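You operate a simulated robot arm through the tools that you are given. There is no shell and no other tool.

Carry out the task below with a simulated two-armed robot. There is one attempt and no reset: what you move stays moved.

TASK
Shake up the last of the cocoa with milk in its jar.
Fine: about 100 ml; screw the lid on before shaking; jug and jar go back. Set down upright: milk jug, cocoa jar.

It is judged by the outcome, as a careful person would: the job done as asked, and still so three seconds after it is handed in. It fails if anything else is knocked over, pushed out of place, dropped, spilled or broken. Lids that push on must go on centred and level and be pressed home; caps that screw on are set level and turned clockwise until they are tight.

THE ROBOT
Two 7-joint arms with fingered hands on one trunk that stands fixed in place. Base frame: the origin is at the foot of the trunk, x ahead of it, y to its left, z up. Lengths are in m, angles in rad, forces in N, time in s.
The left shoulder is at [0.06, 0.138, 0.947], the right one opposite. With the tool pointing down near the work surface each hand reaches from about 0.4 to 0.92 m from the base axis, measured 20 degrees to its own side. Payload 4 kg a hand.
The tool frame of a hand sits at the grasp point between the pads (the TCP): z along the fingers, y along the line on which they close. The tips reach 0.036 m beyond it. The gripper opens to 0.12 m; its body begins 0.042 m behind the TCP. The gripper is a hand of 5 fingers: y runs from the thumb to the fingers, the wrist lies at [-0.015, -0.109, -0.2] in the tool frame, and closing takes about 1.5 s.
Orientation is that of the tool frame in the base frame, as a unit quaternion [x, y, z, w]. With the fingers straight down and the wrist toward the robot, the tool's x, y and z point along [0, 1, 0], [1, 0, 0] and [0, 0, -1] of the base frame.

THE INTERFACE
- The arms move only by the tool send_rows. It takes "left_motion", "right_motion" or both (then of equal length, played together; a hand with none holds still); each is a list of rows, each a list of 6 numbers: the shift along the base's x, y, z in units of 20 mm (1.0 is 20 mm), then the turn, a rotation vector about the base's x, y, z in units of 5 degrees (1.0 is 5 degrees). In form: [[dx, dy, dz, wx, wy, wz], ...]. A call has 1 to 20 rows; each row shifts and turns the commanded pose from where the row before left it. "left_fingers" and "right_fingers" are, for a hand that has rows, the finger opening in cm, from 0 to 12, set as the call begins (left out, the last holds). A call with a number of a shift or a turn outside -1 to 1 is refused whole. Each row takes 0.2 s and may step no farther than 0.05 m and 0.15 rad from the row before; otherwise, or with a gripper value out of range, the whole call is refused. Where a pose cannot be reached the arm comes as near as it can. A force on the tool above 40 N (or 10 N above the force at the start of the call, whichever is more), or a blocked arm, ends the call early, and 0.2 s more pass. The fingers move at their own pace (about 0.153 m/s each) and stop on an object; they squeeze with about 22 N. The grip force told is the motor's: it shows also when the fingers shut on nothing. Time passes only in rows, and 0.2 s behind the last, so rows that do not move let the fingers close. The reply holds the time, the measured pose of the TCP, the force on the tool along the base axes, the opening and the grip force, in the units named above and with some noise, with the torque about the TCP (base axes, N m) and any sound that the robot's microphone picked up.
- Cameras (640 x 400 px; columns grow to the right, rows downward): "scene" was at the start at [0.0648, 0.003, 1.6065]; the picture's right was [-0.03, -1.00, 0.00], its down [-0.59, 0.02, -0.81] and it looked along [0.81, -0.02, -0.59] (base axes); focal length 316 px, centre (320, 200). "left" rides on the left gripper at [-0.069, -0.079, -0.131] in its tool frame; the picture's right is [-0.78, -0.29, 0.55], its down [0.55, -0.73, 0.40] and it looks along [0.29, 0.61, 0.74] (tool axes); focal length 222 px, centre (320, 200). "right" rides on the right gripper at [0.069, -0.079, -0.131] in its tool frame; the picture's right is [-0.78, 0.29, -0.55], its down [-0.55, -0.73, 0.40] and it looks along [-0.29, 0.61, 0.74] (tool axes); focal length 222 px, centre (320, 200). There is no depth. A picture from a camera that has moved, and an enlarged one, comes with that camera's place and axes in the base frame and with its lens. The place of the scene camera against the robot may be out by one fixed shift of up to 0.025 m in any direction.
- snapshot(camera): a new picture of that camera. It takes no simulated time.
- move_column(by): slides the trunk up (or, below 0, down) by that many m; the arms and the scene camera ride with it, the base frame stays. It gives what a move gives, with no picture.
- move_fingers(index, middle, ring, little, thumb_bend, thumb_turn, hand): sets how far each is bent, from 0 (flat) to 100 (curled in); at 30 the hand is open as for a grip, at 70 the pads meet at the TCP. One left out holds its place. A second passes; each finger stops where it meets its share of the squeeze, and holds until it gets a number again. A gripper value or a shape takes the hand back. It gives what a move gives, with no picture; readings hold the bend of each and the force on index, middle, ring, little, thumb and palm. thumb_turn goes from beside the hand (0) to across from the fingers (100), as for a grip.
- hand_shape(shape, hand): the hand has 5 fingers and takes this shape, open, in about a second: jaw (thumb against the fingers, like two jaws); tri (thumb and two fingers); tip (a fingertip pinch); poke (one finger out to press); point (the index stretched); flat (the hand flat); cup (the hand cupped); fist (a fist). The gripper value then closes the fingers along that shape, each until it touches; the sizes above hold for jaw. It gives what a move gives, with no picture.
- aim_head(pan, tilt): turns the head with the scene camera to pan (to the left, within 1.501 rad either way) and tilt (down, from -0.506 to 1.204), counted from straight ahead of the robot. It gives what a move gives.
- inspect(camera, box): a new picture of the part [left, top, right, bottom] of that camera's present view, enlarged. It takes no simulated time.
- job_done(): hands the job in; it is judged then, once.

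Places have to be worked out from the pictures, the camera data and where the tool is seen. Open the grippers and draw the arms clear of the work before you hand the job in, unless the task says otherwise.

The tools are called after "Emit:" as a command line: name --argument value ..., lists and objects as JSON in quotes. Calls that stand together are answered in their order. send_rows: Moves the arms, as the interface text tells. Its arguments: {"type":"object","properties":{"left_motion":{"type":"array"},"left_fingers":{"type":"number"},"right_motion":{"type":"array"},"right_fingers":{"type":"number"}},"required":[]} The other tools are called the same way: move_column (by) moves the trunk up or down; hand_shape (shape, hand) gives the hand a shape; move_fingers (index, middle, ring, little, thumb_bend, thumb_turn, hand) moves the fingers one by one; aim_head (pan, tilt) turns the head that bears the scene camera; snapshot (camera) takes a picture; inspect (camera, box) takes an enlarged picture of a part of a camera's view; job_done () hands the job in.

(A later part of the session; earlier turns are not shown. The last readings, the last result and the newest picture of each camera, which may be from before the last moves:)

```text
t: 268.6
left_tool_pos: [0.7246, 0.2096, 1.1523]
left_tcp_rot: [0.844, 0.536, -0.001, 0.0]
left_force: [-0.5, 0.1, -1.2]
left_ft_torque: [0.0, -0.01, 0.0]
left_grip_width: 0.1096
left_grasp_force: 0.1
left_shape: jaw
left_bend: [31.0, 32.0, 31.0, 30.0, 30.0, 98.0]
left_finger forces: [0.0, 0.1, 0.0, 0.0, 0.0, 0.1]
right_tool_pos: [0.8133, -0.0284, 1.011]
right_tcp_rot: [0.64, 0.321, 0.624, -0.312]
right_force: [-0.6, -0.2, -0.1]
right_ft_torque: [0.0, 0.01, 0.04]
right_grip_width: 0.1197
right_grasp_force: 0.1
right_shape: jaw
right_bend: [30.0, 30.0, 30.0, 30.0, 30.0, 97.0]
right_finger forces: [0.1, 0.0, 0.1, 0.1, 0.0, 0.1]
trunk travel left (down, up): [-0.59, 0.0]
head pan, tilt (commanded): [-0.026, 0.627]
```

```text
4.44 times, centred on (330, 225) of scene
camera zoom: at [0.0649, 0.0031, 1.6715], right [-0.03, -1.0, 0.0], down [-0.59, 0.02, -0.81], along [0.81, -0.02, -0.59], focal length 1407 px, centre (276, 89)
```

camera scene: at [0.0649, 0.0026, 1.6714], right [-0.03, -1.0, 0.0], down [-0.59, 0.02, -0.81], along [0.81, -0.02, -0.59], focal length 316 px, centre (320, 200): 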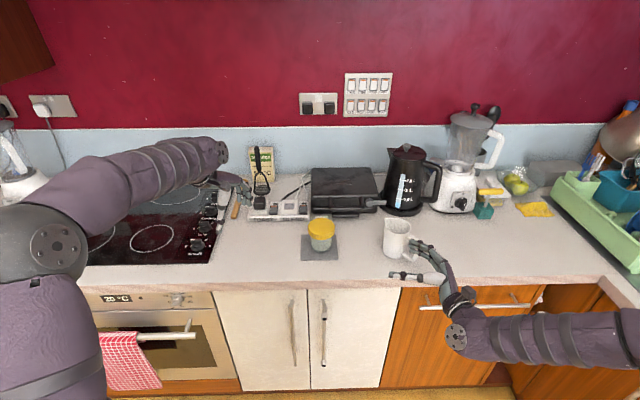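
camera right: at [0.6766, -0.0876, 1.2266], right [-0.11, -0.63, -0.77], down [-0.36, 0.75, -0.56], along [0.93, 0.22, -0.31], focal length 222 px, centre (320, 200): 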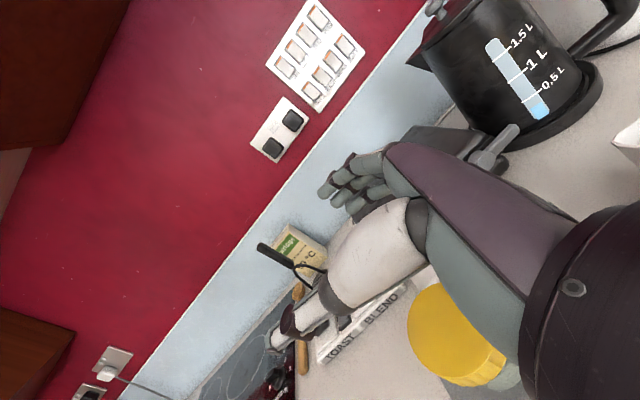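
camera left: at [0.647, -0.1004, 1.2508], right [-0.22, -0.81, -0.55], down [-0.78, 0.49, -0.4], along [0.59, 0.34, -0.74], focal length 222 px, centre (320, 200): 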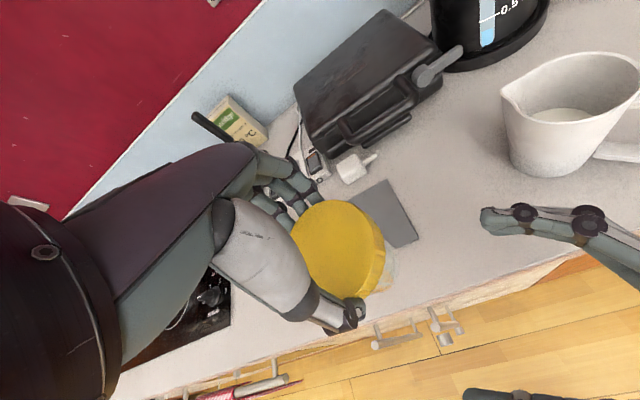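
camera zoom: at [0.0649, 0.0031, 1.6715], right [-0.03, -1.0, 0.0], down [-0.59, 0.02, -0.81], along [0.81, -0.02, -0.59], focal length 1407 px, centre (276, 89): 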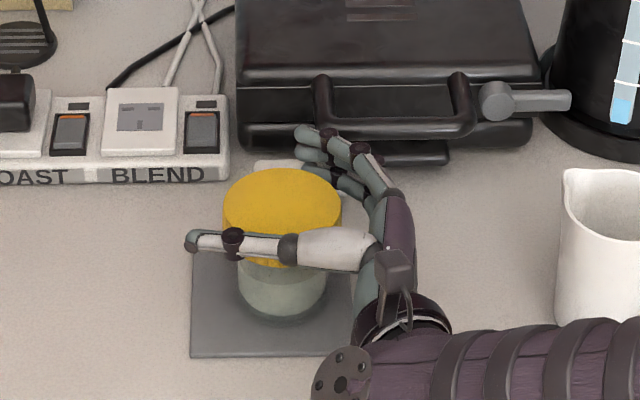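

Clear so far. I'll lower the rest of the way in smaller steps.

Emit:
send_rows --right_motion '[[0, 0, -0.5, 0, 0, 0], [0, 0, -0.5, 0, 0, 0], [0, 0, 0, 0, 0, 0]]'

Emit:
send_rows --right_motion '[[0, 0, -0.4, 0, 0, 0], [0, 0, -0.4, 0, 0, 0], [0, 0, 0, 0, 0, 0]]'

Emit:
inspect --camera "scene" --box '[280, 190, 380, 280]'

Emit:
inspect --camera "right" --box '[240, 130, 560, 400]'

```text
t: 269.4
left_tool_pos: [0.7229, 0.2083, 1.1522]
left_tcp_rot: [0.845, 0.536, 0.0, 0.0]
left_force: [-1.1, 0.2, 0.8]
left_ft_torque: [0.01, 0.01, 0.03]
left_grip_width: 0.1099
left_grasp_force: 0.1
left_shape: jaw
left_bend: [31.0, 32.0, 31.0, 30.0, 30.0, 98.0]
left_finger forces: [0.0, 0.0, 0.0, 0.0, 0.1, 0.0]
right_tool_pos: [0.8152, -0.0297, 0.9917]
right_tcp_rot: [0.641, 0.321, 0.624, -0.312]
right_force: [-0.5, 0.0, 0.0]
right_ft_torque: [0.02, 0.01, -0.01]
right_grip_width: 0.1199
right_grasp_force: 0.1
right_shape: jaw
right_bend: [30.0, 30.0, 30.0, 30.0, 30.0, 97.0]
right_finger forces: [0.0, 0.0, 0.0, 0.0, 0.0, 0.0]
trunk travel left (down, up): [-0.59, 0.0]
head pan, tilt (commanded): [-0.026, 0.627]
```

```text
t: 270.2
left_tool_pos: [0.724, 0.209, 1.1511]
left_tcp_rot: [0.844, 0.536, 0.0, -0.001]
left_force: [-0.5, -0.2, 0.1]
left_ft_torque: [0.0, -0.02, 0.03]
left_grip_width: 0.1101
left_grasp_force: 0.2
left_shape: jaw
left_bend: [31.0, 32.0, 31.0, 30.0, 30.0, 98.0]
left_finger forces: [0.0, 0.1, 0.0, 0.0, 0.0, 0.0]
right_tool_pos: [0.8137, -0.0281, 0.9741]
right_tcp_rot: [0.641, 0.32, 0.624, -0.313]
right_force: [0.0, 0.4, -0.5]
right_ft_torque: [0.0, -0.04, 0.01]
right_grip_width: 0.1198
right_grasp_force: 0.0
right_shape: jaw
right_bend: [30.0, 30.0, 30.0, 30.0, 30.0, 97.0]
right_finger forces: [0.0, 0.0, 0.1, 0.1, 0.0, 0.1]
trunk travel left (down, up): [-0.59, 0.0]
head pan, tilt (commanded): [-0.026, 0.627]
```

```text
4.44 times, centred on (330, 235) of scene
camera zoom: at [0.0649, 0.0031, 1.6715], right [-0.03, -1.0, 0.0], down [-0.59, 0.02, -0.81], along [0.81, -0.02, -0.59], focal length 1407 px, centre (276, 44)
```

zoom: 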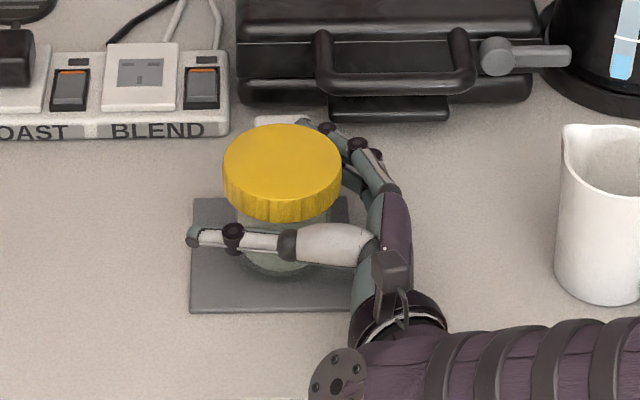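

```text
1.48 times, centred on (400, 265) of right
camera zoom: at [0.6721, -0.084, 1.0471], right [-0.11, -0.63, -0.77], down [-0.36, 0.75, -0.56], along [0.93, 0.22, -0.31], focal length 329 px, centre (202, 104)
```

zoom: 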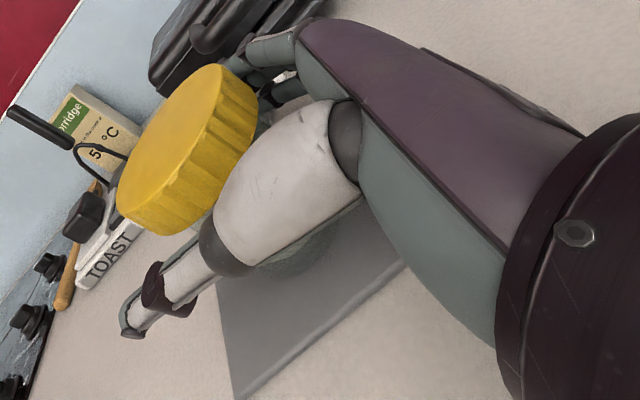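

The thumb is now just below the lid edge in front of the jar. I'll lower 7 mm more, then close gradually.

Emit:
send_rows --right_motion '[[0, 0, -0.2, 0, 0, 0], [0, 0, -0.15, 0, 0, 0], [0, 0, 0, 0, 0, 0]]'

Emit:
send_rows --right_motion '[[0, 0, 0, 0, 0, 0], [0, 0, 0, 0, 0, 0]]' --right_fingers 9.5

Emit:
send_rows --right_motion '[[0, 0, 0, 0, 0, 0], [0, 0, 0, 0, 0, 0]]' --right_fingers 8.5

```text
t: 271.0
left_tool_pos: [0.7229, 0.2099, 1.1524]
left_tcp_rot: [0.844, 0.536, 0.0, 0.0]
left_force: [-0.2, -0.4, 0.6]
left_ft_torque: [0.02, -0.01, 0.01]
left_grip_width: 0.11
left_grasp_force: 0.1
left_shape: jaw
left_bend: [31.0, 32.0, 31.0, 30.0, 30.0, 98.0]
left_finger forces: [0.1, 0.0, 0.1, 0.0, 0.0, 0.0]
right_tool_pos: [0.814, -0.0282, 0.9674]
right_tcp_rot: [0.641, 0.32, 0.624, -0.313]
right_force: [-0.5, -0.4, -0.5]
right_ft_torque: [0.0, 0.03, 0.01]
right_grip_width: 0.1198
right_grasp_force: 0.1
right_shape: jaw
right_bend: [30.0, 30.0, 30.0, 30.0, 30.0, 97.0]
right_finger forces: [0.0, 0.1, 0.1, 0.0, 0.1, 0.0]
trunk travel left (down, up): [-0.59, 0.0]
head pan, tilt (commanded): [-0.026, 0.627]
```

```text
t: 271.6
left_tool_pos: [0.7241, 0.2097, 1.1504]
left_tcp_rot: [0.844, 0.536, 0.0, 0.0]
left_force: [0.7, 1.1, 0.2]
left_ft_torque: [0.0, 0.01, 0.02]
left_grip_width: 0.11
left_grasp_force: 0.2
left_shape: jaw
left_bend: [31.0, 32.0, 31.0, 30.0, 30.0, 98.0]
left_finger forces: [0.0, 0.1, 0.0, 0.0, 0.0, 0.1]
right_tool_pos: [0.8132, -0.0273, 0.9685]
right_tcp_rot: [0.641, 0.321, 0.624, -0.312]
right_force: [0.5, -0.7, 0.2]
right_ft_torque: [0.02, -0.01, 0.0]
right_grip_width: 0.0956
right_grasp_force: 0.0
right_shape: jaw
right_bend: [32.0, 35.0, 34.0, 52.0, 39.0, 99.0]
right_finger forces: [0.1, 0.1, 0.0, 0.0, 0.0, 0.0]
trunk travel left (down, up): [-0.59, 0.0]
head pan, tilt (commanded): [-0.026, 0.627]
```

```text
t: 272.2
left_tool_pos: [0.725, 0.208, 1.1511]
left_tcp_rot: [0.844, 0.536, 0.001, 0.0]
left_force: [0.3, 0.6, 0.0]
left_ft_torque: [0.0, 0.03, -0.03]
left_grip_width: 0.1099
left_grasp_force: 0.0
left_shape: jaw
left_bend: [31.0, 32.0, 31.0, 30.0, 30.0, 98.0]
left_finger forces: [0.1, 0.1, 0.0, 0.0, 0.0, 0.0]
right_tool_pos: [0.8129, -0.0285, 0.968]
right_tcp_rot: [0.641, 0.32, 0.624, -0.312]
right_force: [0.6, 0.3, -0.6]
right_ft_torque: [0.01, 0.0, 0.01]
right_grip_width: 0.0854
right_grasp_force: 0.1
right_shape: jaw
right_bend: [34.0, 38.0, 36.0, 59.0, 41.0, 99.0]
right_finger forces: [0.0, 0.0, 0.0, 0.1, 0.1, 0.0]
trunk travel left (down, up): [-0.59, 0.0]
head pan, tilt (commanded): [-0.026, 0.627]
```

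No contact yet. I'll recentre by 4 mm toward the finger side now that the thumb is below the lid, then close further.

Emit:
send_rows --right_motion '[[0.16, -0.12, 0, 0, 0, 0], [0, 0, 0, 0, 0, 0]]' --right_fingers 8

Emit:
send_rows --right_motion '[[0, 0, 0, 0, 0, 0], [0, 0, 0, 0, 0, 0]]' --right_fingers 7.4

Emit:
send_rows --right_motion '[[0, 0, 0, 0, 0, 0], [0, 0, 0, 0, 0, 0]]' --right_fingers 6.9

Emit:
inspect --camera "scene" --box '[280, 190, 380, 280]'

```text
t: 272.8
left_tool_pos: [0.7241, 0.2085, 1.1519]
left_tcp_rot: [0.844, 0.536, 0.0, 0.001]
left_force: [0.1, 0.3, -0.5]
left_ft_torque: [-0.03, -0.01, -0.02]
left_grip_width: 0.1099
left_grasp_force: 0.0
left_shape: jaw
left_bend: [31.0, 32.0, 31.0, 30.0, 30.0, 98.0]
left_finger forces: [0.1, 0.0, 0.1, 0.0, 0.0, 0.0]
right_tool_pos: [0.8168, -0.0295, 0.9683]
right_tcp_rot: [0.64, 0.32, 0.624, -0.313]
right_force: [-0.5, 0.7, 0.4]
right_ft_torque: [0.03, 0.02, -0.02]
right_grip_width: 0.0802
right_grasp_force: 0.0
right_shape: jaw
right_bend: [36.0, 39.0, 38.0, 61.0, 43.0, 99.0]
right_finger forces: [0.0, 0.1, 0.0, 0.1, 0.0, 0.0]
trunk travel left (down, up): [-0.59, 0.0]
head pan, tilt (commanded): [-0.026, 0.627]
```

```text
t: 273.4
left_tool_pos: [0.7244, 0.2089, 1.151]
left_tcp_rot: [0.844, 0.536, 0.001, -0.001]
left_force: [0.2, 0.5, 1.1]
left_ft_torque: [0.0, 0.02, 0.0]
left_grip_width: 0.1098
left_grasp_force: 0.1
left_shape: jaw
left_bend: [31.0, 32.0, 31.0, 30.0, 30.0, 98.0]
left_finger forces: [0.1, 0.0, 0.0, 0.2, 0.1, 0.0]
right_tool_pos: [0.8175, -0.0301, 0.9678]
right_tcp_rot: [0.641, 0.32, 0.625, -0.312]
right_force: [0.2, 0.4, 0.7]
right_ft_torque: [0.02, 0.02, 0.0]
right_grip_width: 0.0742
right_grasp_force: 0.2
right_shape: jaw
right_bend: [37.0, 41.0, 39.0, 64.0, 46.0, 100.0]
right_finger forces: [0.0, 0.1, 0.1, 0.1, 0.1, 0.0]
trunk travel left (down, up): [-0.59, 0.0]
head pan, tilt (commanded): [-0.026, 0.627]
```

```text
t: 274.0
left_tool_pos: [0.7237, 0.209, 1.1517]
left_tcp_rot: [0.845, 0.535, 0.0, 0.001]
left_force: [-0.6, 0.0, -0.6]
left_ft_torque: [0.02, 0.03, 0.03]
left_grip_width: 0.11
left_grasp_force: 0.1
left_shape: jaw
left_bend: [31.0, 32.0, 31.0, 30.0, 30.0, 98.0]
left_finger forces: [0.0, 0.0, 0.0, 0.0, 0.0, 0.0]
right_tool_pos: [0.8163, -0.0306, 0.9671]
right_tcp_rot: [0.64, 0.32, 0.625, -0.311]
right_force: [-0.5, 0.0, -0.5]
right_ft_torque: [0.0, 0.01, 0.02]
right_grip_width: 0.0691
right_grasp_force: 0.0
right_shape: jaw
right_bend: [39.0, 43.0, 41.0, 66.0, 49.0, 100.0]
right_finger forces: [0.0, 0.1, 0.1, 0.0, 0.1, 0.1]
trunk travel left (down, up): [-0.59, 0.0]
head pan, tilt (commanded): [-0.026, 0.627]
```

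```text
4.44 times, centred on (330, 235) of scene
camera zoom: at [0.065, 0.003, 1.6715], right [-0.03, -1.0, 0.0], down [-0.59, 0.02, -0.81], along [0.81, -0.02, -0.59], focal length 1407 px, centre (276, 44)
```

zoom: 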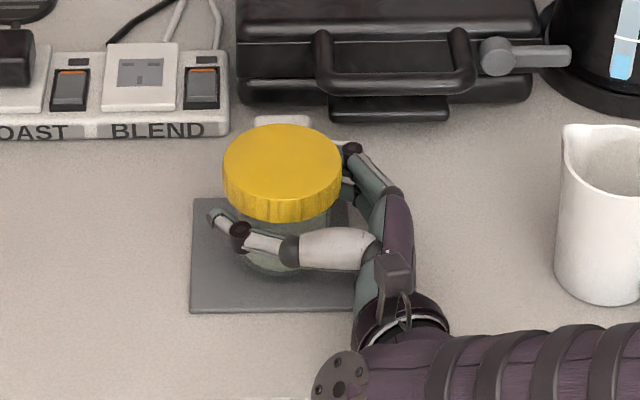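

Still closing in. I'll continue.

Emit:
send_rows --right_motion '[[0, 0, 0, 0, 0, 0], [0, 0, 0, 0, 0, 0]]' --right_fingers 6.4

Emit:
send_rows --right_motion '[[0, 0, 0, 0, 0, 0], [0, 0, 0, 0, 0, 0]]' --right_fingers 6.0

Emit:
send_rows --right_motion '[[0, 0, 0, 0, 0, 0], [0, 0, 0, 0, 0, 0]]' --right_fingers 5.6

```text
t: 274.6
left_tool_pos: [0.7247, 0.2086, 1.1525]
left_tcp_rot: [0.844, 0.536, 0.0, 0.0]
left_force: [-0.2, 0.6, -0.6]
left_ft_torque: [-0.01, 0.01, 0.0]
left_grip_width: 0.11
left_grasp_force: 0.1
left_shape: jaw
left_bend: [31.0, 32.0, 31.0, 30.0, 30.0, 98.0]
left_finger forces: [0.1, 0.0, 0.0, 0.0, 0.0, 0.1]
right_tool_pos: [0.8172, -0.0308, 0.9676]
right_tcp_rot: [0.641, 0.32, 0.625, -0.311]
right_force: [0.5, -0.3, 1.1]
right_ft_torque: [0.03, 0.01, 0.0]
right_grip_width: 0.064
right_grasp_force: 0.2
right_shape: jaw
right_bend: [40.0, 44.0, 43.0, 67.0, 53.0, 100.0]
right_finger forces: [0.0, 0.1, 0.0, 0.0, 0.0, 0.1]
trunk travel left (down, up): [-0.59, 0.0]
head pan, tilt (commanded): [-0.026, 0.627]
```

```text
t: 275.2
left_tool_pos: [0.7248, 0.2083, 1.1506]
left_tcp_rot: [0.844, 0.536, 0.0, 0.0]
left_force: [-0.3, -0.7, 0.2]
left_ft_torque: [-0.03, 0.02, 0.04]
left_grip_width: 0.1101
left_grasp_force: 0.0
left_shape: jaw
left_bend: [31.0, 32.0, 31.0, 30.0, 30.0, 98.0]
left_finger forces: [0.1, 0.1, 0.1, 0.0, 0.0, 0.0]
right_tool_pos: [0.8175, -0.0305, 0.9673]
right_tcp_rot: [0.641, 0.32, 0.624, -0.311]
right_force: [-0.7, 0.6, -0.2]
right_ft_torque: [0.0, -0.01, -0.02]
right_grip_width: 0.0603
right_grasp_force: 0.1
right_shape: jaw
right_bend: [42.0, 46.0, 44.0, 69.0, 56.0, 100.0]
right_finger forces: [0.0, 0.0, 0.1, 0.0, 0.1, 0.1]
trunk travel left (down, up): [-0.59, 0.0]
head pan, tilt (commanded): [-0.026, 0.627]
```

```text
t: 275.8
left_tool_pos: [0.7232, 0.208, 1.1506]
left_tcp_rot: [0.844, 0.536, 0.0, 0.0]
left_force: [0.1, -0.1, -0.1]
left_ft_torque: [0.01, 0.01, 0.01]
left_grip_width: 0.1099
left_grasp_force: 0.1
left_shape: jaw
left_bend: [31.0, 32.0, 31.0, 30.0, 30.0, 98.0]
left_finger forces: [0.0, 0.1, 0.0, 0.0, 0.0, 0.0]
right_tool_pos: [0.8173, -0.0309, 0.9686]
right_tcp_rot: [0.641, 0.32, 0.624, -0.312]
right_force: [0.7, 0.6, 0.1]
right_ft_torque: [-0.01, -0.03, 0.0]
right_grip_width: 0.0564
right_grasp_force: 0.1
right_shape: jaw
right_bend: [43.0, 47.0, 45.0, 69.0, 59.0, 100.0]
right_finger forces: [0.0, 0.0, 0.0, 0.7, 0.6, 0.1]
trunk travel left (down, up): [-0.59, 0.0]
head pan, tilt (commanded): [-0.026, 0.627]
```

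Thumb and little finger are touching evenly now. I'll close fully.

Emit:
send_rows --right_motion '[[0, 0, 0, 0, 0, 0], [0, 0, 0, 0, 0, 0], [0, 0, 0, 0, 0, 0], [0, 0, 0, 0, 0, 0], [0, 0, 0, 0, 0, 0], [0, 0, 0, 0, 0, 0]]' --right_fingers 0

Emit:
inspect --camera "scene" --box '[280, 190, 380, 280]'

Emit:
inspect --camera "right" --box '[240, 130, 560, 400]'

```text
t: 277.2
left_tool_pos: [0.7249, 0.2098, 1.1513]
left_tcp_rot: [0.845, 0.535, 0.0, 0.0]
left_force: [0.4, 0.7, 0.1]
left_ft_torque: [-0.01, -0.02, 0.04]
left_grip_width: 0.1101
left_grasp_force: 0.1
left_shape: jaw
left_bend: [31.0, 32.0, 31.0, 30.0, 30.0, 98.0]
left_finger forces: [0.1, 0.0, 0.0, 0.1, 0.1, 0.0]
right_tool_pos: [0.8174, -0.0298, 0.969]
right_tcp_rot: [0.641, 0.32, 0.624, -0.312]
right_force: [0.3, 1.8, 0.0]
right_ft_torque: [0.01, 0.0, 0.03]
right_grip_width: 0.0483
right_grasp_force: 22.2
right_shape: jaw
right_bend: [48.0, 52.0, 48.0, 69.0, 63.0, 100.0]
right_finger forces: [9.4, 5.2, 2.1, 1.6, 19.5, 0.0]
trunk travel left (down, up): [-0.59, 0.0]
head pan, tilt (commanded): [-0.026, 0.627]
```

```text
4.44 times, centred on (330, 235) of scene
camera zoom: at [0.065, 0.0032, 1.6715], right [-0.03, -1.0, 0.0], down [-0.59, 0.02, -0.81], along [0.81, -0.02, -0.59], focal length 1407 px, centre (276, 44)
```

zoom: 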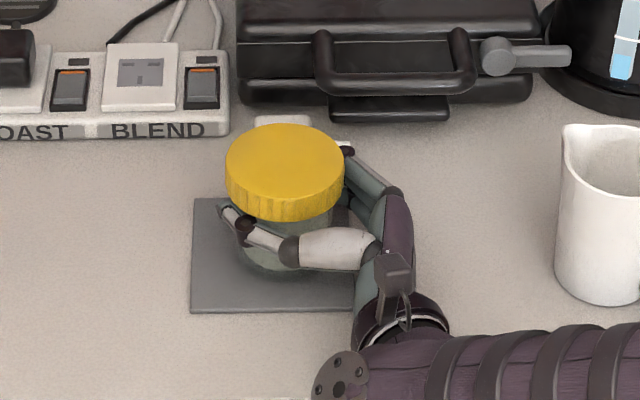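

```text
1.48 times, centred on (400, 265) of right
camera zoom: at [0.6759, -0.0861, 1.0408], right [-0.11, -0.63, -0.77], down [-0.36, 0.75, -0.56], along [0.93, 0.22, -0.31], focal length 329 px, centre (202, 104)
```

zoom: 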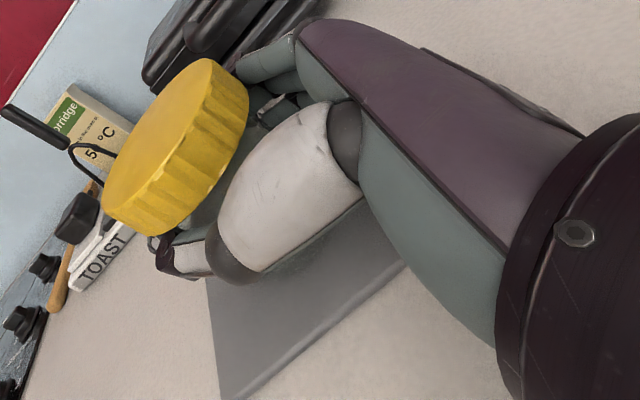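

All four fingers and the thumb now grip the jar body firmly below the lid. I'll lift it straight up and move it to open space over the counter for shaking.

Emit:
send_rows --right_motion '[[0, 0, 0.2, 0, 0, 0], [0, 0, 0.4, 0, 0, 0], [0, 0, 0.6, 0, 0, 0], [0, 0, 0.8, 0, 0, 0], [0, 0, 1, 0, 0, 0], [0, 0, 1, 0, 0, 0], [0, 0, 1, 0, 0, 0], [0, 0, 1, 0, 0, 0], [-0.3, -0.2, 1, 0, 0, 0], [-0.6, -0.3, 0.8, 0, 0, 0], [-0.8, -0.3, 0.4, 0, 0, 0], [-0.8, -0.3, 0, 0, 0, 0], [-0.6, -0.2, 0, 0, 0, 0], [0, 0, 0, 0, 0, 0], [0, 0, 0, 0, 0, 0]]'

Emit:
snapshot --camera "scene"

Emit:
inspect --camera "right" --box '[200, 130, 520, 400]'

```text
t: 280.4
left_tool_pos: [0.7229, 0.2075, 1.1515]
left_tcp_rot: [0.844, 0.536, 0.0, 0.0]
left_force: [0.3, -0.5, -0.6]
left_ft_torque: [0.02, 0.01, -0.01]
left_grip_width: 0.1101
left_grasp_force: 0.0
left_shape: jaw
left_bend: [31.0, 32.0, 31.0, 30.0, 30.0, 98.0]
left_finger forces: [0.1, 0.0, 0.1, 0.0, 0.1, 0.0]
right_tool_pos: [0.7553, -0.0577, 1.1306]
right_tcp_rot: [0.64, 0.32, 0.625, -0.312]
right_force: [-0.1, 0.7, -2.2]
right_ft_torque: [0.03, 0.04, -0.01]
right_grip_width: 0.0482
right_grasp_force: 22.5
right_shape: jaw
right_bend: [48.0, 52.0, 48.0, 69.0, 64.0, 100.0]
right_finger forces: [9.9, 5.2, 2.4, 1.8, 18.9, 0.0]
trunk travel left (down, up): [-0.59, 0.0]
head pan, tilt (commanded): [-0.026, 0.627]
```

```text
taken
camera scene: at [0.0652, 0.003, 1.6714], right [-0.03, -1.0, 0.0], down [-0.59, 0.02, -0.81], along [0.81, -0.02, -0.59], focal length 316 px, centre (320, 200)
```

scene: 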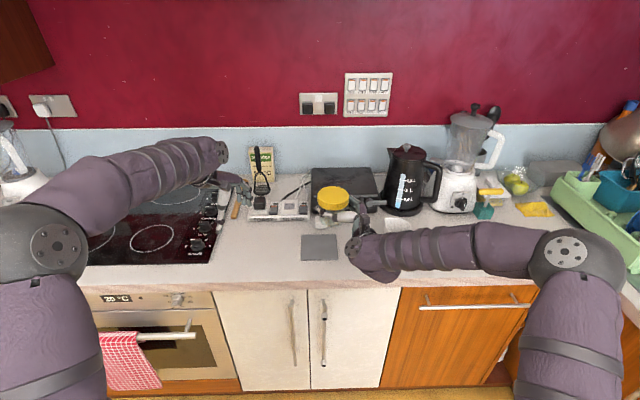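

```text
1.48 times, centred on (360, 265) of right
camera zoom: at [0.6133, -0.1131, 1.2047], right [-0.11, -0.63, -0.77], down [-0.36, 0.75, -0.56], along [0.93, 0.22, -0.31], focal length 329 px, centre (261, 104)
```

zoom: 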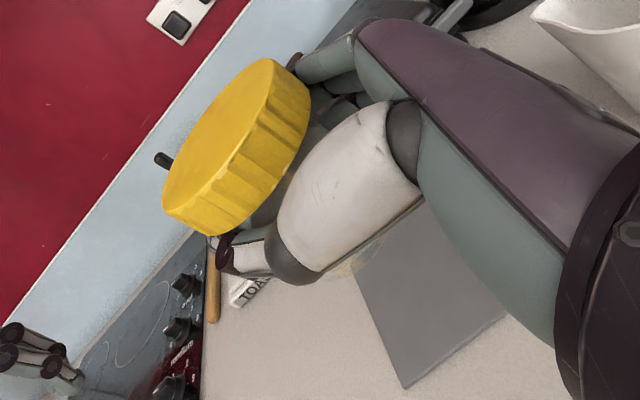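

The jar is up and secure. I'll start shaking with a set of quick up-and-down strokes.

Emit:
send_rows --right_motion '[[0, 0, 1, 0, 0, 0], [0, 0, -1, 0, 0, 0], [0, 0, 1, 0, 0, 0], [0, 0, -1, 0, 0, 0], [0, 0, 1, 0, 0, 0], [0, 0, -1, 0, 0, 0], [0, 0, 1, 0, 0, 0], [0, 0, -1, 0, 0, 0], [0, 0, 1, 0, 0, 0], [0, 0, -1, 0, 0, 0], [0, 0, 0, 0, 0, 0]]'

Emit:
inspect --camera "scene" --box '[290, 160, 390, 250]'

Emit:
inspect --camera "right" --box '[200, 130, 520, 400]'

```text
t: 282.8
left_tool_pos: [0.7226, 0.2085, 1.1515]
left_tcp_rot: [0.844, 0.536, 0.0, 0.0]
left_force: [-1.1, 0.0, 0.0]
left_ft_torque: [-0.06, -0.01, -0.02]
left_grip_width: 0.1101
left_grasp_force: 0.0
left_shape: jaw
left_bend: [31.0, 32.0, 31.0, 30.0, 30.0, 98.0]
left_finger forces: [0.0, 0.0, 0.0, 0.1, 0.0, 0.0]
right_tool_pos: [0.7543, -0.0563, 1.1332]
right_tcp_rot: [0.64, 0.321, 0.624, -0.312]
right_force: [0.1, -0.6, -3.0]
right_ft_torque: [-0.01, 0.04, 0.01]
right_grip_width: 0.0485
right_grasp_force: 22.1
right_shape: jaw
right_bend: [48.0, 52.0, 48.0, 69.0, 64.0, 100.0]
right_finger forces: [10.2, 5.1, 2.5, 2.0, 18.8, 0.0]
trunk travel left (down, up): [-0.59, 0.0]
head pan, tilt (commanded): [-0.026, 0.627]
```

```text
4.44 times, centred on (340, 205) of scene
camera zoom: at [0.0642, 0.0033, 1.6715], right [-0.03, -1.0, 0.0], down [-0.59, 0.02, -0.81], along [0.81, -0.02, -0.59], focal length 1407 px, centre (231, 178)
```

zoom: 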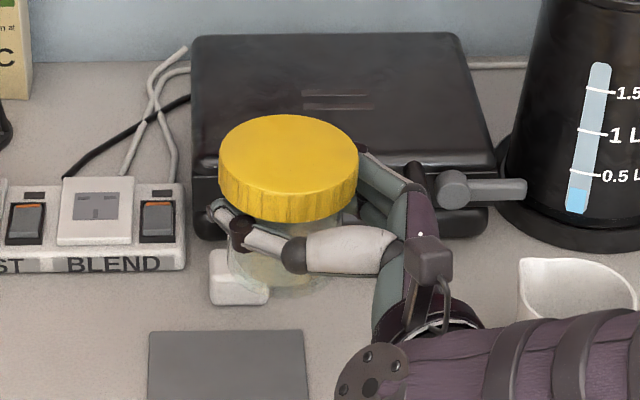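

```text
1.48 times, centred on (360, 265) of right
camera zoom: at [0.6134, -0.1119, 1.2062], right [-0.11, -0.63, -0.77], down [-0.36, 0.75, -0.56], along [0.93, 0.22, -0.31], focal length 329 px, centre (261, 104)
```

zoom: 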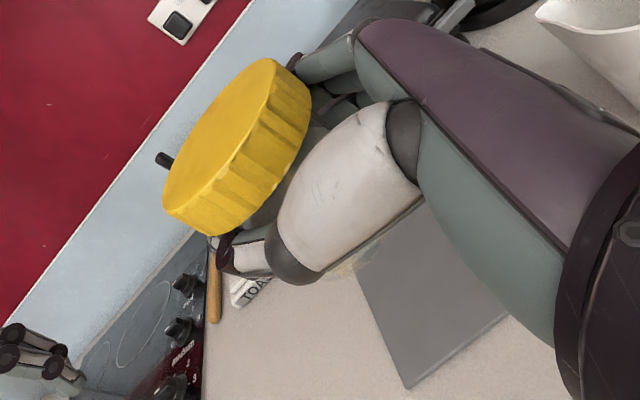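

The grip and lid hold steady. I'll shake more vigorously with larger diagonal strokes.

Emit:
send_rows --right_motion '[[-0.8, -0.6, 1, 0, 0, 0], [0.8, 0.6, -1, 0, 0, 0], [-0.8, -0.6, 1, 0, 0, 0], [0.8, 0.6, -1, 0, 0, 0], [-0.8, -0.6, 1, 0, 0, 0], [0.8, 0.6, -1, 0, 0, 0], [-0.8, -0.6, 1, 0, 0, 0], [0.8, 0.6, -1, 0, 0, 0], [-0.8, -0.6, 1, 0, 0, 0], [0.8, 0.6, -1, 0, 0, 0], [-0.8, -0.6, 1, 0, 0, 0], [0.8, 0.6, -1, 0, 0, 0], [-0.8, -0.6, 1, 0, 0, 0], [0.8, 0.6, -1, 0, 0, 0], [-0.8, -0.6, 1, 0, 0, 0], [0.8, 0.6, -1, 0, 0, 0], [-0.8, -0.6, 1, 0, 0, 0], [0.8, 0.6, -1, 0, 0, 0], [0, 0, 0, 0, 0, 0]]'

Emit:
inspect --camera "scene" --box '[290, 160, 390, 250]'

Emit:
inspect --camera "right" --box '[200, 130, 520, 400]'

```text
t: 286.8
left_tool_pos: [0.7235, 0.2085, 1.1528]
left_tcp_rot: [0.844, 0.536, 0.001, -0.001]
left_force: [-0.4, -0.2, -0.2]
left_ft_torque: [0.02, 0.0, -0.03]
left_grip_width: 0.1101
left_grasp_force: 0.1
left_shape: jaw
left_bend: [31.0, 32.0, 31.0, 30.0, 30.0, 98.0]
left_finger forces: [0.0, 0.0, 0.0, 0.0, 0.1, 0.0]
right_tool_pos: [0.7528, -0.058, 1.1326]
right_tcp_rot: [0.64, 0.32, 0.625, -0.312]
right_force: [-0.4, -0.3, -2.6]
right_ft_torque: [-0.02, 0.0, -0.03]
right_grip_width: 0.048
right_grasp_force: 22.0
right_shape: jaw
right_bend: [48.0, 52.0, 48.0, 69.0, 64.0, 100.0]
right_finger forces: [10.6, 5.4, 2.6, 1.9, 18.3, 0.0]
trunk travel left (down, up): [-0.59, 0.0]
head pan, tilt (commanded): [-0.026, 0.627]
```

```text
4.44 times, centred on (340, 205) of scene
camera zoom: at [0.0631, 0.0025, 1.6716], right [-0.03, -1.0, 0.0], down [-0.58, 0.02, -0.81], along [0.81, -0.02, -0.59], focal length 1407 px, centre (231, 178)
```

zoom: 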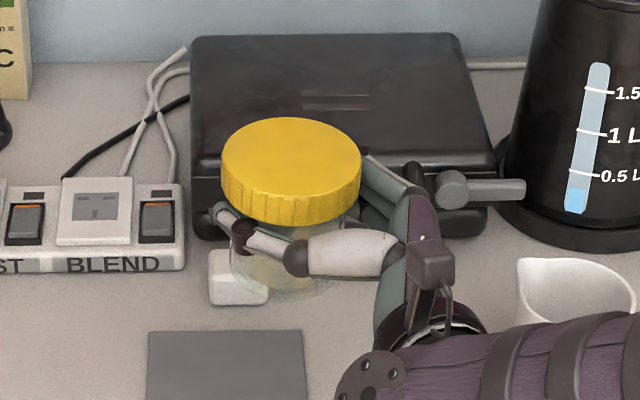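

```text
1.48 times, centred on (360, 265) of right
camera zoom: at [0.6113, -0.1136, 1.2052], right [-0.11, -0.63, -0.77], down [-0.36, 0.75, -0.56], along [0.93, 0.22, -0.3], focal length 329 px, centre (261, 104)
```

zoom: 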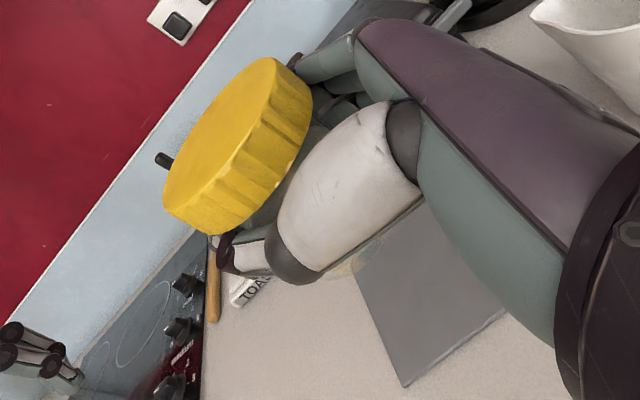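

The grip is unchanged. I'll look closely at the jar's contents for signs of mixing.

Emit:
inspect --camera "scene" --box '[330, 195, 380, 232]'

Emit:
inspect --camera "scene" --box '[335, 205, 371, 229]'

Emit:
snapshot --camera "left"

```text
10.81 times, centred on (355, 214) of scene
camera zoom: at [0.0631, 0.0025, 1.6716], right [-0.03, -1.0, 0.0], down [-0.58, 0.02, -0.81], along [0.81, -0.02, -0.59], focal length 3422 px, centre (-58, 54)
```

zoom: 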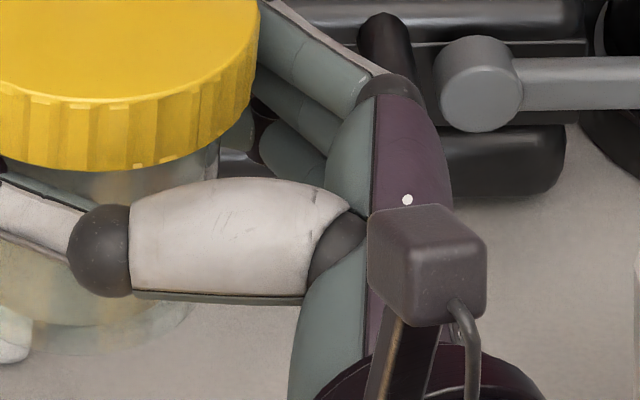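

```text
16.00 times, centred on (353, 217) of scene
camera zoom: at [0.0631, 0.0025, 1.6716], right [-0.03, -1.0, 0.0], down [-0.58, 0.02, -0.81], along [0.81, -0.02, -0.59], focal length 5065 px, centre (-208, -72)
```

zoom: 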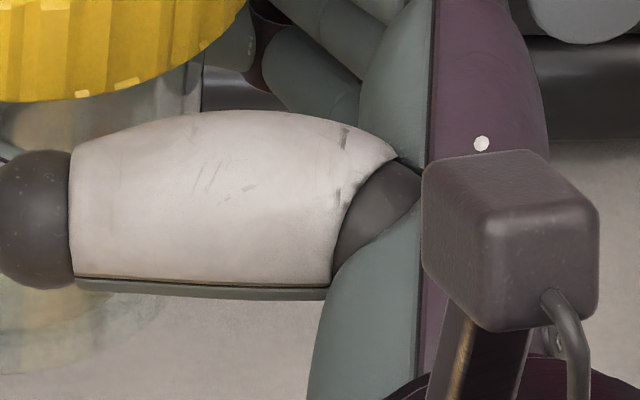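

```text
taken
camera left: at [0.6213, 0.1779, 1.2844], right [-0.6, -0.59, -0.55], down [-0.43, 0.81, -0.4], along [0.68, 0.0, -0.74], focal length 222 px, centre (320, 200)
```

left: 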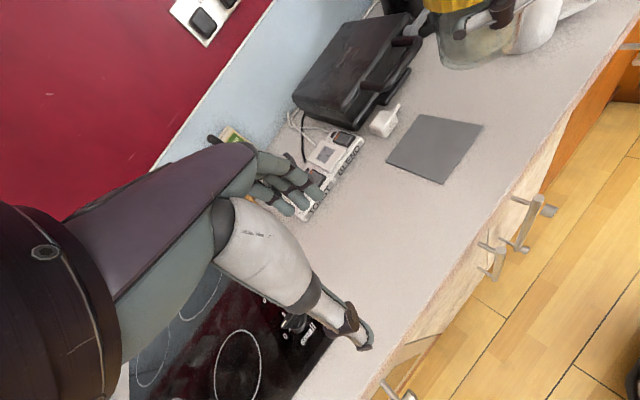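

The left camera sees the jar at the top of its view, so I zoom there.

Emit:
inspect --camera "left" --box '[425, 0, 545, 75]'

```text
5.33 times, centred on (485, 38) of left
camera zoom: at [0.6213, 0.1779, 1.2844], right [-0.6, -0.59, -0.55], down [-0.43, 0.81, -0.4], along [0.68, 0.0, -0.74], focal length 1185 px, centre (-560, 1067)
```

zoom: 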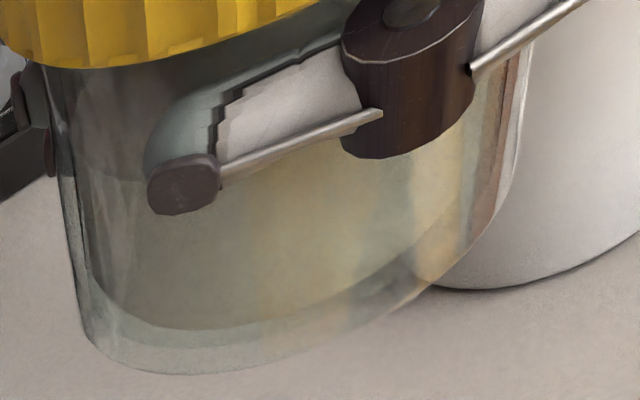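

The contents look partly mixed, with streaks through the glass. I'll shake longer and harder, with maximum-amplitude strokes.

Emit:
send_rows --right_motion '[[-1, -1, 1, 0, 0, 0], [1, 1, -1, 0, 0, 0], [-1, -1, 1, 0, 0, 0], [1, 1, -1, 0, 0, 0], [-1, -1, 1, 0, 0, 0], [1, 1, -1, 0, 0, 0], [-1, -1, 1, 0, 0, 0], [1, 1, -1, 0, 0, 0], [-1, -1, 1, 0, 0, 0], [1, 1, -1, 0, 0, 0], [-1, -1, 1, 0, 0, 0], [1, 1, -1, 0, 0, 0], [-1, -1, 1, 0, 0, 0], [1, 1, -1, 0, 0, 0], [-1, -1, 1, 0, 0, 0], [1, 1, -1, 0, 0, 0], [-1, -1, 1, 0, 0, 0], [1, 1, -1, 0, 0, 0], [-1, -1, 1, 0, 0, 0], [1, 1, -1, 0, 0, 0]]'

Emit:
send_rows --right_motion '[[0, 0, 1, 0.8, -0.6, 0], [0, 0, -1, -0.8, 0.6, 0], [0, 0, 1, 0.8, -0.6, 0], [0, 0, -1, -0.8, 0.6, 0], [0, 0, 1, 0.8, -0.6, 0], [0, 0, -1, -0.8, 0.6, 0], [0, 0, 1, 0.8, -0.6, 0], [0, 0, -1, -0.8, 0.6, 0], [0, 0, 1, 0.8, -0.6, 0], [0, 0, -1, -0.8, 0.6, 0], [0, 0, 1, 0.8, -0.6, 0], [0, 0, -1, -0.8, 0.6, 0], [0, 0, 1, 0.8, -0.6, 0], [0, 0, -1, -0.8, 0.6, 0], [0, 0, 1, 0.8, -0.6, 0], [0, 0, -1, -0.8, 0.6, 0], [0, 0, 1, 0.8, -0.6, 0], [0, 0, -1, -0.8, 0.6, 0], [0, 0, 1, 0.8, -0.6, 0], [0, 0, -1, -0.8, 0.6, 0]]'

Emit:
inspect --camera "left" --box '[425, 0, 545, 75]'

Emit:
inspect --camera "scene" --box '[290, 160, 390, 250]'

```text
t: 291.0
left_tool_pos: [0.728, 0.21, 1.1486]
left_tcp_rot: [0.844, 0.537, -0.002, -0.001]
left_force: [1.1, 0.2, 0.3]
left_ft_torque: [-0.05, 0.06, 0.0]
left_grip_width: 0.1098
left_grasp_force: 0.1
left_shape: jaw
left_bend: [31.0, 32.0, 31.0, 30.0, 30.0, 98.0]
left_finger forces: [0.0, 0.0, 0.0, 0.0, 0.1, 0.0]
right_tool_pos: [0.7576, -0.0544, 1.129]
right_tcp_rot: [0.643, 0.319, 0.623, -0.312]
right_force: [0.4, 0.6, -2.8]
right_ft_torque: [0.02, -0.02, 0.01]
right_grip_width: 0.0482
right_grasp_force: 21.8
right_shape: jaw
right_bend: [48.0, 52.0, 48.0, 69.0, 64.0, 100.0]
right_finger forces: [10.8, 5.4, 2.8, 2.0, 17.9, 0.1]
trunk travel left (down, up): [-0.59, 0.0]
head pan, tilt (commanded): [-0.026, 0.627]
```

```text
t: 295.2
left_tool_pos: [0.7249, 0.2093, 1.1521]
left_tcp_rot: [0.845, 0.535, 0.001, 0.0]
left_force: [-0.3, -0.2, 0.1]
left_ft_torque: [-0.01, 0.01, 0.03]
left_grip_width: 0.1099
left_grasp_force: 0.0
left_shape: jaw
left_bend: [31.0, 32.0, 31.0, 30.0, 30.0, 98.0]
left_finger forces: [0.0, 0.0, 0.0, 0.0, 0.0, 0.0]
right_tool_pos: [0.7565, -0.0564, 1.1309]
right_tcp_rot: [0.641, 0.321, 0.623, -0.313]
right_force: [-0.7, -0.4, -3.2]
right_ft_torque: [0.0, 0.03, -0.01]
right_grip_width: 0.0482
right_grasp_force: 22.1
right_shape: jaw
right_bend: [48.0, 52.0, 48.0, 69.0, 64.0, 100.0]
right_finger forces: [11.1, 5.2, 2.6, 2.1, 17.8, 0.1]
trunk travel left (down, up): [-0.59, 0.0]
head pan, tilt (commanded): [-0.026, 0.627]
```

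```text
5.33 times, centred on (485, 38) of left
camera zoom: at [0.6233, 0.1788, 1.283], right [-0.6, -0.59, -0.55], down [-0.43, 0.81, -0.4], along [0.68, 0.0, -0.74], focal length 1185 px, centre (-560, 1067)
```

zoom: 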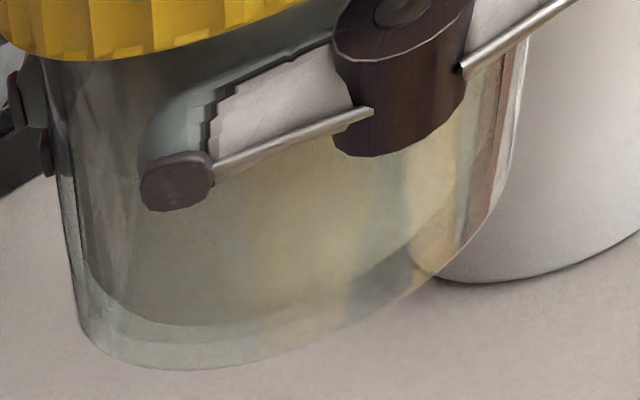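

```text
4.44 times, centred on (340, 205) of scene
camera zoom: at [0.0656, 0.0034, 1.6714], right [-0.03, -1.0, 0.0], down [-0.59, 0.02, -0.81], along [0.81, -0.02, -0.59], focal length 1407 px, centre (231, 178)
```

zoom: 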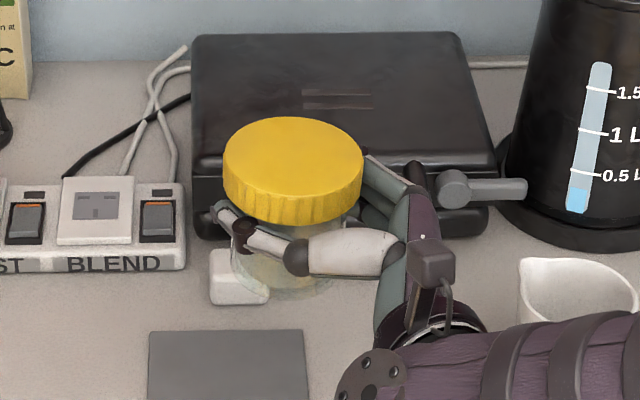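

Still hard to judge through the glass. I'll add larger rocking motions: tilting the jar well over to both sides combined with shakes, with the lid tight.

Emit:
send_rows --right_motion '[[0, 0, 0.5, -0.6, -0.8, 0], [0, 0, 0.5, -0.6, -0.8, 0], [0, 0, 0.5, -0.6, -0.8, 0], [0, 0, 0.5, -0.6, -0.8, 0], [0, 0, 0, -0.6, -0.8, 0], [0, 0, 0, -0.6, -0.8, 0], [0, 0, 0, -0.6, -0.8, 0], [0, 0, 0, -0.6, -0.8, 0], [0, 0, 0, -0.6, -0.8, 0], [0, 0, 0, -0.6, -0.8, 0], [0, 0, 0, -0.6, -0.8, 0], [0, 0, 0, -0.6, -0.8, 0], [0, 0, 0, 0, 0, 0]]'

Emit:
snapshot --camera "scene"

Emit:
inspect --camera "scene" --box '[290, 150, 390, 240]'

```text
t: 298.0
left_tool_pos: [0.7238, 0.2091, 1.1519]
left_tcp_rot: [0.844, 0.536, 0.0, 0.0]
left_force: [-0.2, 0.3, 0.6]
left_ft_torque: [0.01, -0.01, 0.02]
left_grip_width: 0.1099
left_grasp_force: 0.0
left_shape: jaw
left_bend: [31.0, 32.0, 31.0, 30.0, 30.0, 98.0]
left_finger forces: [0.0, 0.0, 0.0, 0.0, 0.1, 0.0]
right_tool_pos: [0.7555, -0.057, 1.1729]
right_tcp_rot: [0.399, 0.59, 0.7, 0.051]
right_force: [-0.9, -0.1, -3.0]
right_ft_torque: [0.01, 0.05, -0.02]
right_grip_width: 0.0476
right_grasp_force: 21.8
right_shape: jaw
right_bend: [48.0, 52.0, 48.0, 69.0, 64.0, 100.0]
right_finger forces: [10.8, 4.9, 2.4, 1.5, 19.2, 0.2]
trunk travel left (down, up): [-0.59, 0.0]
head pan, tilt (commanded): [-0.026, 0.627]
```

```text
taken
camera scene: at [0.0652, 0.003, 1.6714], right [-0.03, -1.0, 0.0], down [-0.59, 0.02, -0.81], along [0.81, -0.02, -0.59], focal length 316 px, centre (320, 200)
```

scene: 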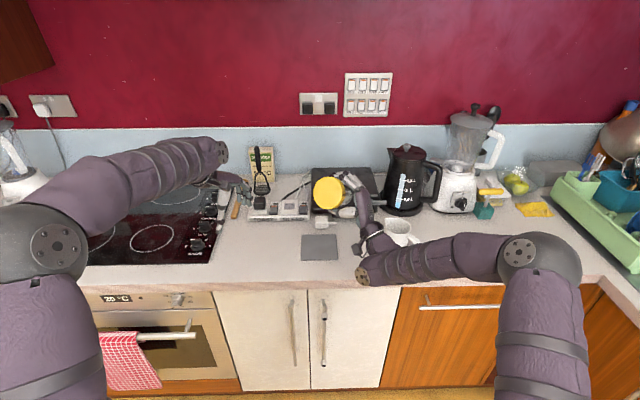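

```text
4.44 times, centred on (340, 195) of scene
camera zoom: at [0.0652, 0.003, 1.6714], right [-0.03, -1.0, 0.0], down [-0.59, 0.02, -0.81], along [0.81, -0.02, -0.59], focal length 1407 px, centre (231, 222)
```

zoom: 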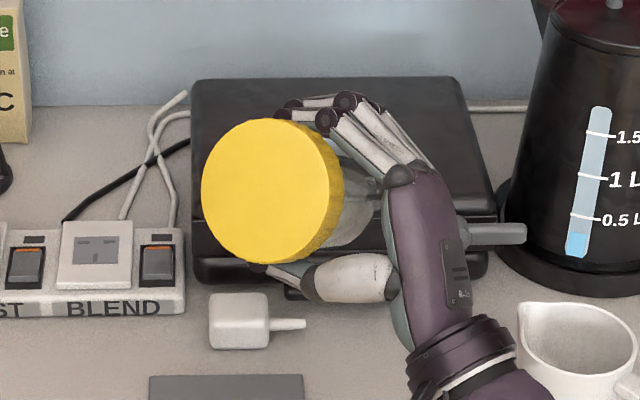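

The jar is tilted 60° and the lid holds with no leak. I'll shake along the jar's axis in this position, then roll back upright and shake again.

Emit:
send_rows --right_motion '[[-1, 0.75, 0.72, 0, 0, 0], [1, -0.75, -0.72, 0, 0, 0], [-1, 0.75, 0.72, 0, 0, 0], [1, -0.75, -0.72, 0, 0, 0], [-1, 0.75, 0.72, 0, 0, 0], [1, -0.75, -0.72, 0, 0, 0], [-1, 0.75, 0.72, 0, 0, 0], [1, -0.75, -0.72, 0, 0, 0], [-1, 0.75, 0.72, 0, 0, 0], [1, -0.75, -0.72, 0, 0, 0], [-1, 0.75, 0.72, 0, 0, 0], [1, -0.75, -0.72, 0, 0, 0], [-1, 0.75, 0.72, 0, 0, 0], [1, -0.75, -0.72, 0, 0, 0], [-1, 0.75, 0.72, 0, 0, 0], [1, -0.75, -0.72, 0, 0, 0], [0, 0, 0, 0, 0, 0]]'

Emit:
send_rows --right_motion '[[0, 0, 0, 0.6, 0.8, 0], [0, 0, 0, 0.6, 0.8, 0], [0, 0, 0, 0.6, 0.8, 0], [0, 0, 0, 0.6, 0.8, 0], [0, 0, 0, 0.6, 0.8, 0], [0, 0, 0, 0.6, 0.8, 0], [0, 0, 0, 0.6, 0.8, 0], [0, 0, 0, 0.6, 0.8, 0], [0, 0, 0, 0.6, 0.8, 0], [0, 0, 0, 0.6, 0.8, 0], [0, 0, 0, 0.6, 0.8, 0], [0, 0, 0, 0.6, 0.8, 0], [0, 0, 0, 0, 0, 0]]'

Emit:
send_rows --right_motion '[[0, 0, 1, 0, 0, 0], [0, 0, -1, 0, 0, 0], [0, 0, 1, 0, 0, 0], [0, 0, -1, 0, 0, 0], [0, 0, 1, 0, 0, 0], [0, 0, -1, 0, 0, 0], [0, 0, 1, 0, 0, 0], [0, 0, -1, 0, 0, 0], [0, 0, 1, 0, 0, 0], [0, 0, -1, 0, 0, 0], [0, 0, 1, 0, 0, 0], [0, 0, -1, 0, 0, 0], [0, 0, 1, 0, 0, 0], [0, 0, -1, 0, 0, 0], [0, 0, 1, 0, 0, 0], [0, 0, -1, 0, 0, 0], [0, 0, 1, 0, 0, 0], [0, 0, -1, 0, 0, 0], [0, 0, 0, 0, 0, 0]]'

Emit:
inspect --camera "left" --box '[425, 0, 545, 75]'

Emit:
inspect --camera "scene" --box '[290, 150, 390, 240]'

```text
t: 301.6
left_tool_pos: [0.7226, 0.2104, 1.1528]
left_tcp_rot: [0.844, 0.536, 0.0, 0.001]
left_force: [-1.1, 0.3, 0.1]
left_ft_torque: [-0.01, -0.03, -0.02]
left_grip_width: 0.11
left_grasp_force: 0.0
left_shape: jaw
left_bend: [31.0, 32.0, 31.0, 30.0, 30.0, 98.0]
left_finger forces: [0.0, 0.1, 0.1, 0.0, 0.0, 0.1]
right_tool_pos: [0.7536, -0.056, 1.1725]
right_tcp_rot: [0.397, 0.59, 0.701, 0.049]
right_force: [-0.8, 0.4, -2.7]
right_ft_torque: [0.02, 0.01, -0.02]
right_grip_width: 0.0476
right_grasp_force: 22.0
right_shape: jaw
right_bend: [49.0, 53.0, 49.0, 69.0, 64.0, 100.0]
right_finger forces: [11.0, 4.6, 2.4, 1.7, 19.1, 0.1]
trunk travel left (down, up): [-0.59, 0.0]
head pan, tilt (commanded): [-0.026, 0.627]
```

```text
t: 304.4
left_tool_pos: [0.7239, 0.2093, 1.1512]
left_tcp_rot: [0.845, 0.535, 0.0, 0.0]
left_force: [-0.5, -0.2, 0.8]
left_ft_torque: [0.0, -0.01, 0.02]
left_grip_width: 0.1101
left_grasp_force: 0.0
left_shape: jaw
left_bend: [31.0, 32.0, 31.0, 30.0, 30.0, 98.0]
left_finger forces: [0.1, 0.1, 0.0, 0.0, 0.1, 0.0]
right_tool_pos: [0.7548, -0.0555, 1.1709]
right_tcp_rot: [0.641, 0.32, 0.624, -0.313]
right_force: [0.4, -0.4, -2.7]
right_ft_torque: [0.01, 0.0, -0.02]
right_grip_width: 0.0475
right_grasp_force: 21.3
right_shape: jaw
right_bend: [49.0, 53.0, 49.0, 69.0, 64.0, 100.0]
right_finger forces: [11.4, 5.2, 3.0, 2.0, 17.9, 0.1]
trunk travel left (down, up): [-0.59, 0.0]
head pan, tilt (commanded): [-0.026, 0.627]
```

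```text
t: 308.4
left_tool_pos: [0.723, 0.2098, 1.1513]
left_tcp_rot: [0.844, 0.536, -0.001, 0.0]
left_force: [-0.3, 0.7, 0.2]
left_ft_torque: [0.0, -0.01, 0.01]
left_grip_width: 0.1098
left_grasp_force: 0.1
left_shape: jaw
left_bend: [31.0, 32.0, 31.0, 30.0, 30.0, 98.0]
left_finger forces: [0.1, 0.0, 0.0, 0.1, 0.1, 0.0]
right_tool_pos: [0.7539, -0.0565, 1.1722]
right_tcp_rot: [0.642, 0.32, 0.624, -0.311]
right_force: [0.4, 0.5, -2.6]
right_ft_torque: [0.03, -0.01, -0.01]
right_grip_width: 0.0477
right_grasp_force: 22.1
right_shape: jaw
right_bend: [49.0, 53.0, 49.0, 69.0, 64.0, 100.0]
right_finger forces: [11.1, 5.2, 3.0, 2.0, 17.8, 0.0]
trunk travel left (down, up): [-0.59, 0.0]
head pan, tilt (commanded): [-0.026, 0.627]
```

```text
5.33 times, centred on (485, 38) of left
camera zoom: at [0.6222, 0.1787, 1.2837], right [-0.6, -0.59, -0.55], down [-0.43, 0.81, -0.4], along [0.68, 0.0, -0.74], focal length 1185 px, centre (-560, 1067)
```

zoom: 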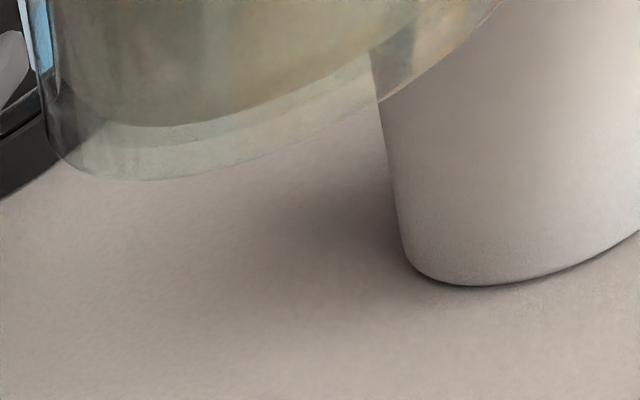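

```text
4.44 times, centred on (340, 195) of scene
camera zoom: at [0.0642, 0.0033, 1.6715], right [-0.03, -1.0, 0.0], down [-0.59, 0.02, -0.81], along [0.81, -0.02, -0.59], focal length 1407 px, centre (231, 222)
```

zoom: 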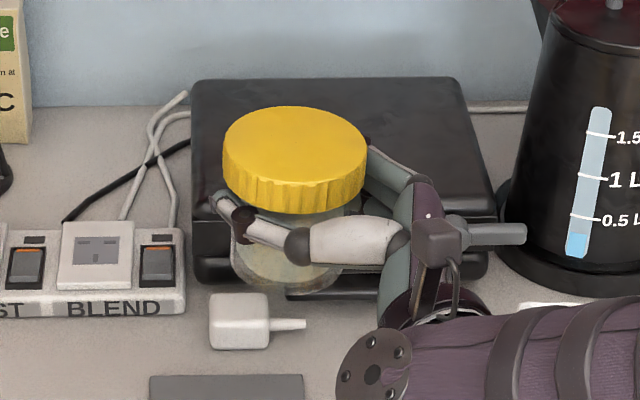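

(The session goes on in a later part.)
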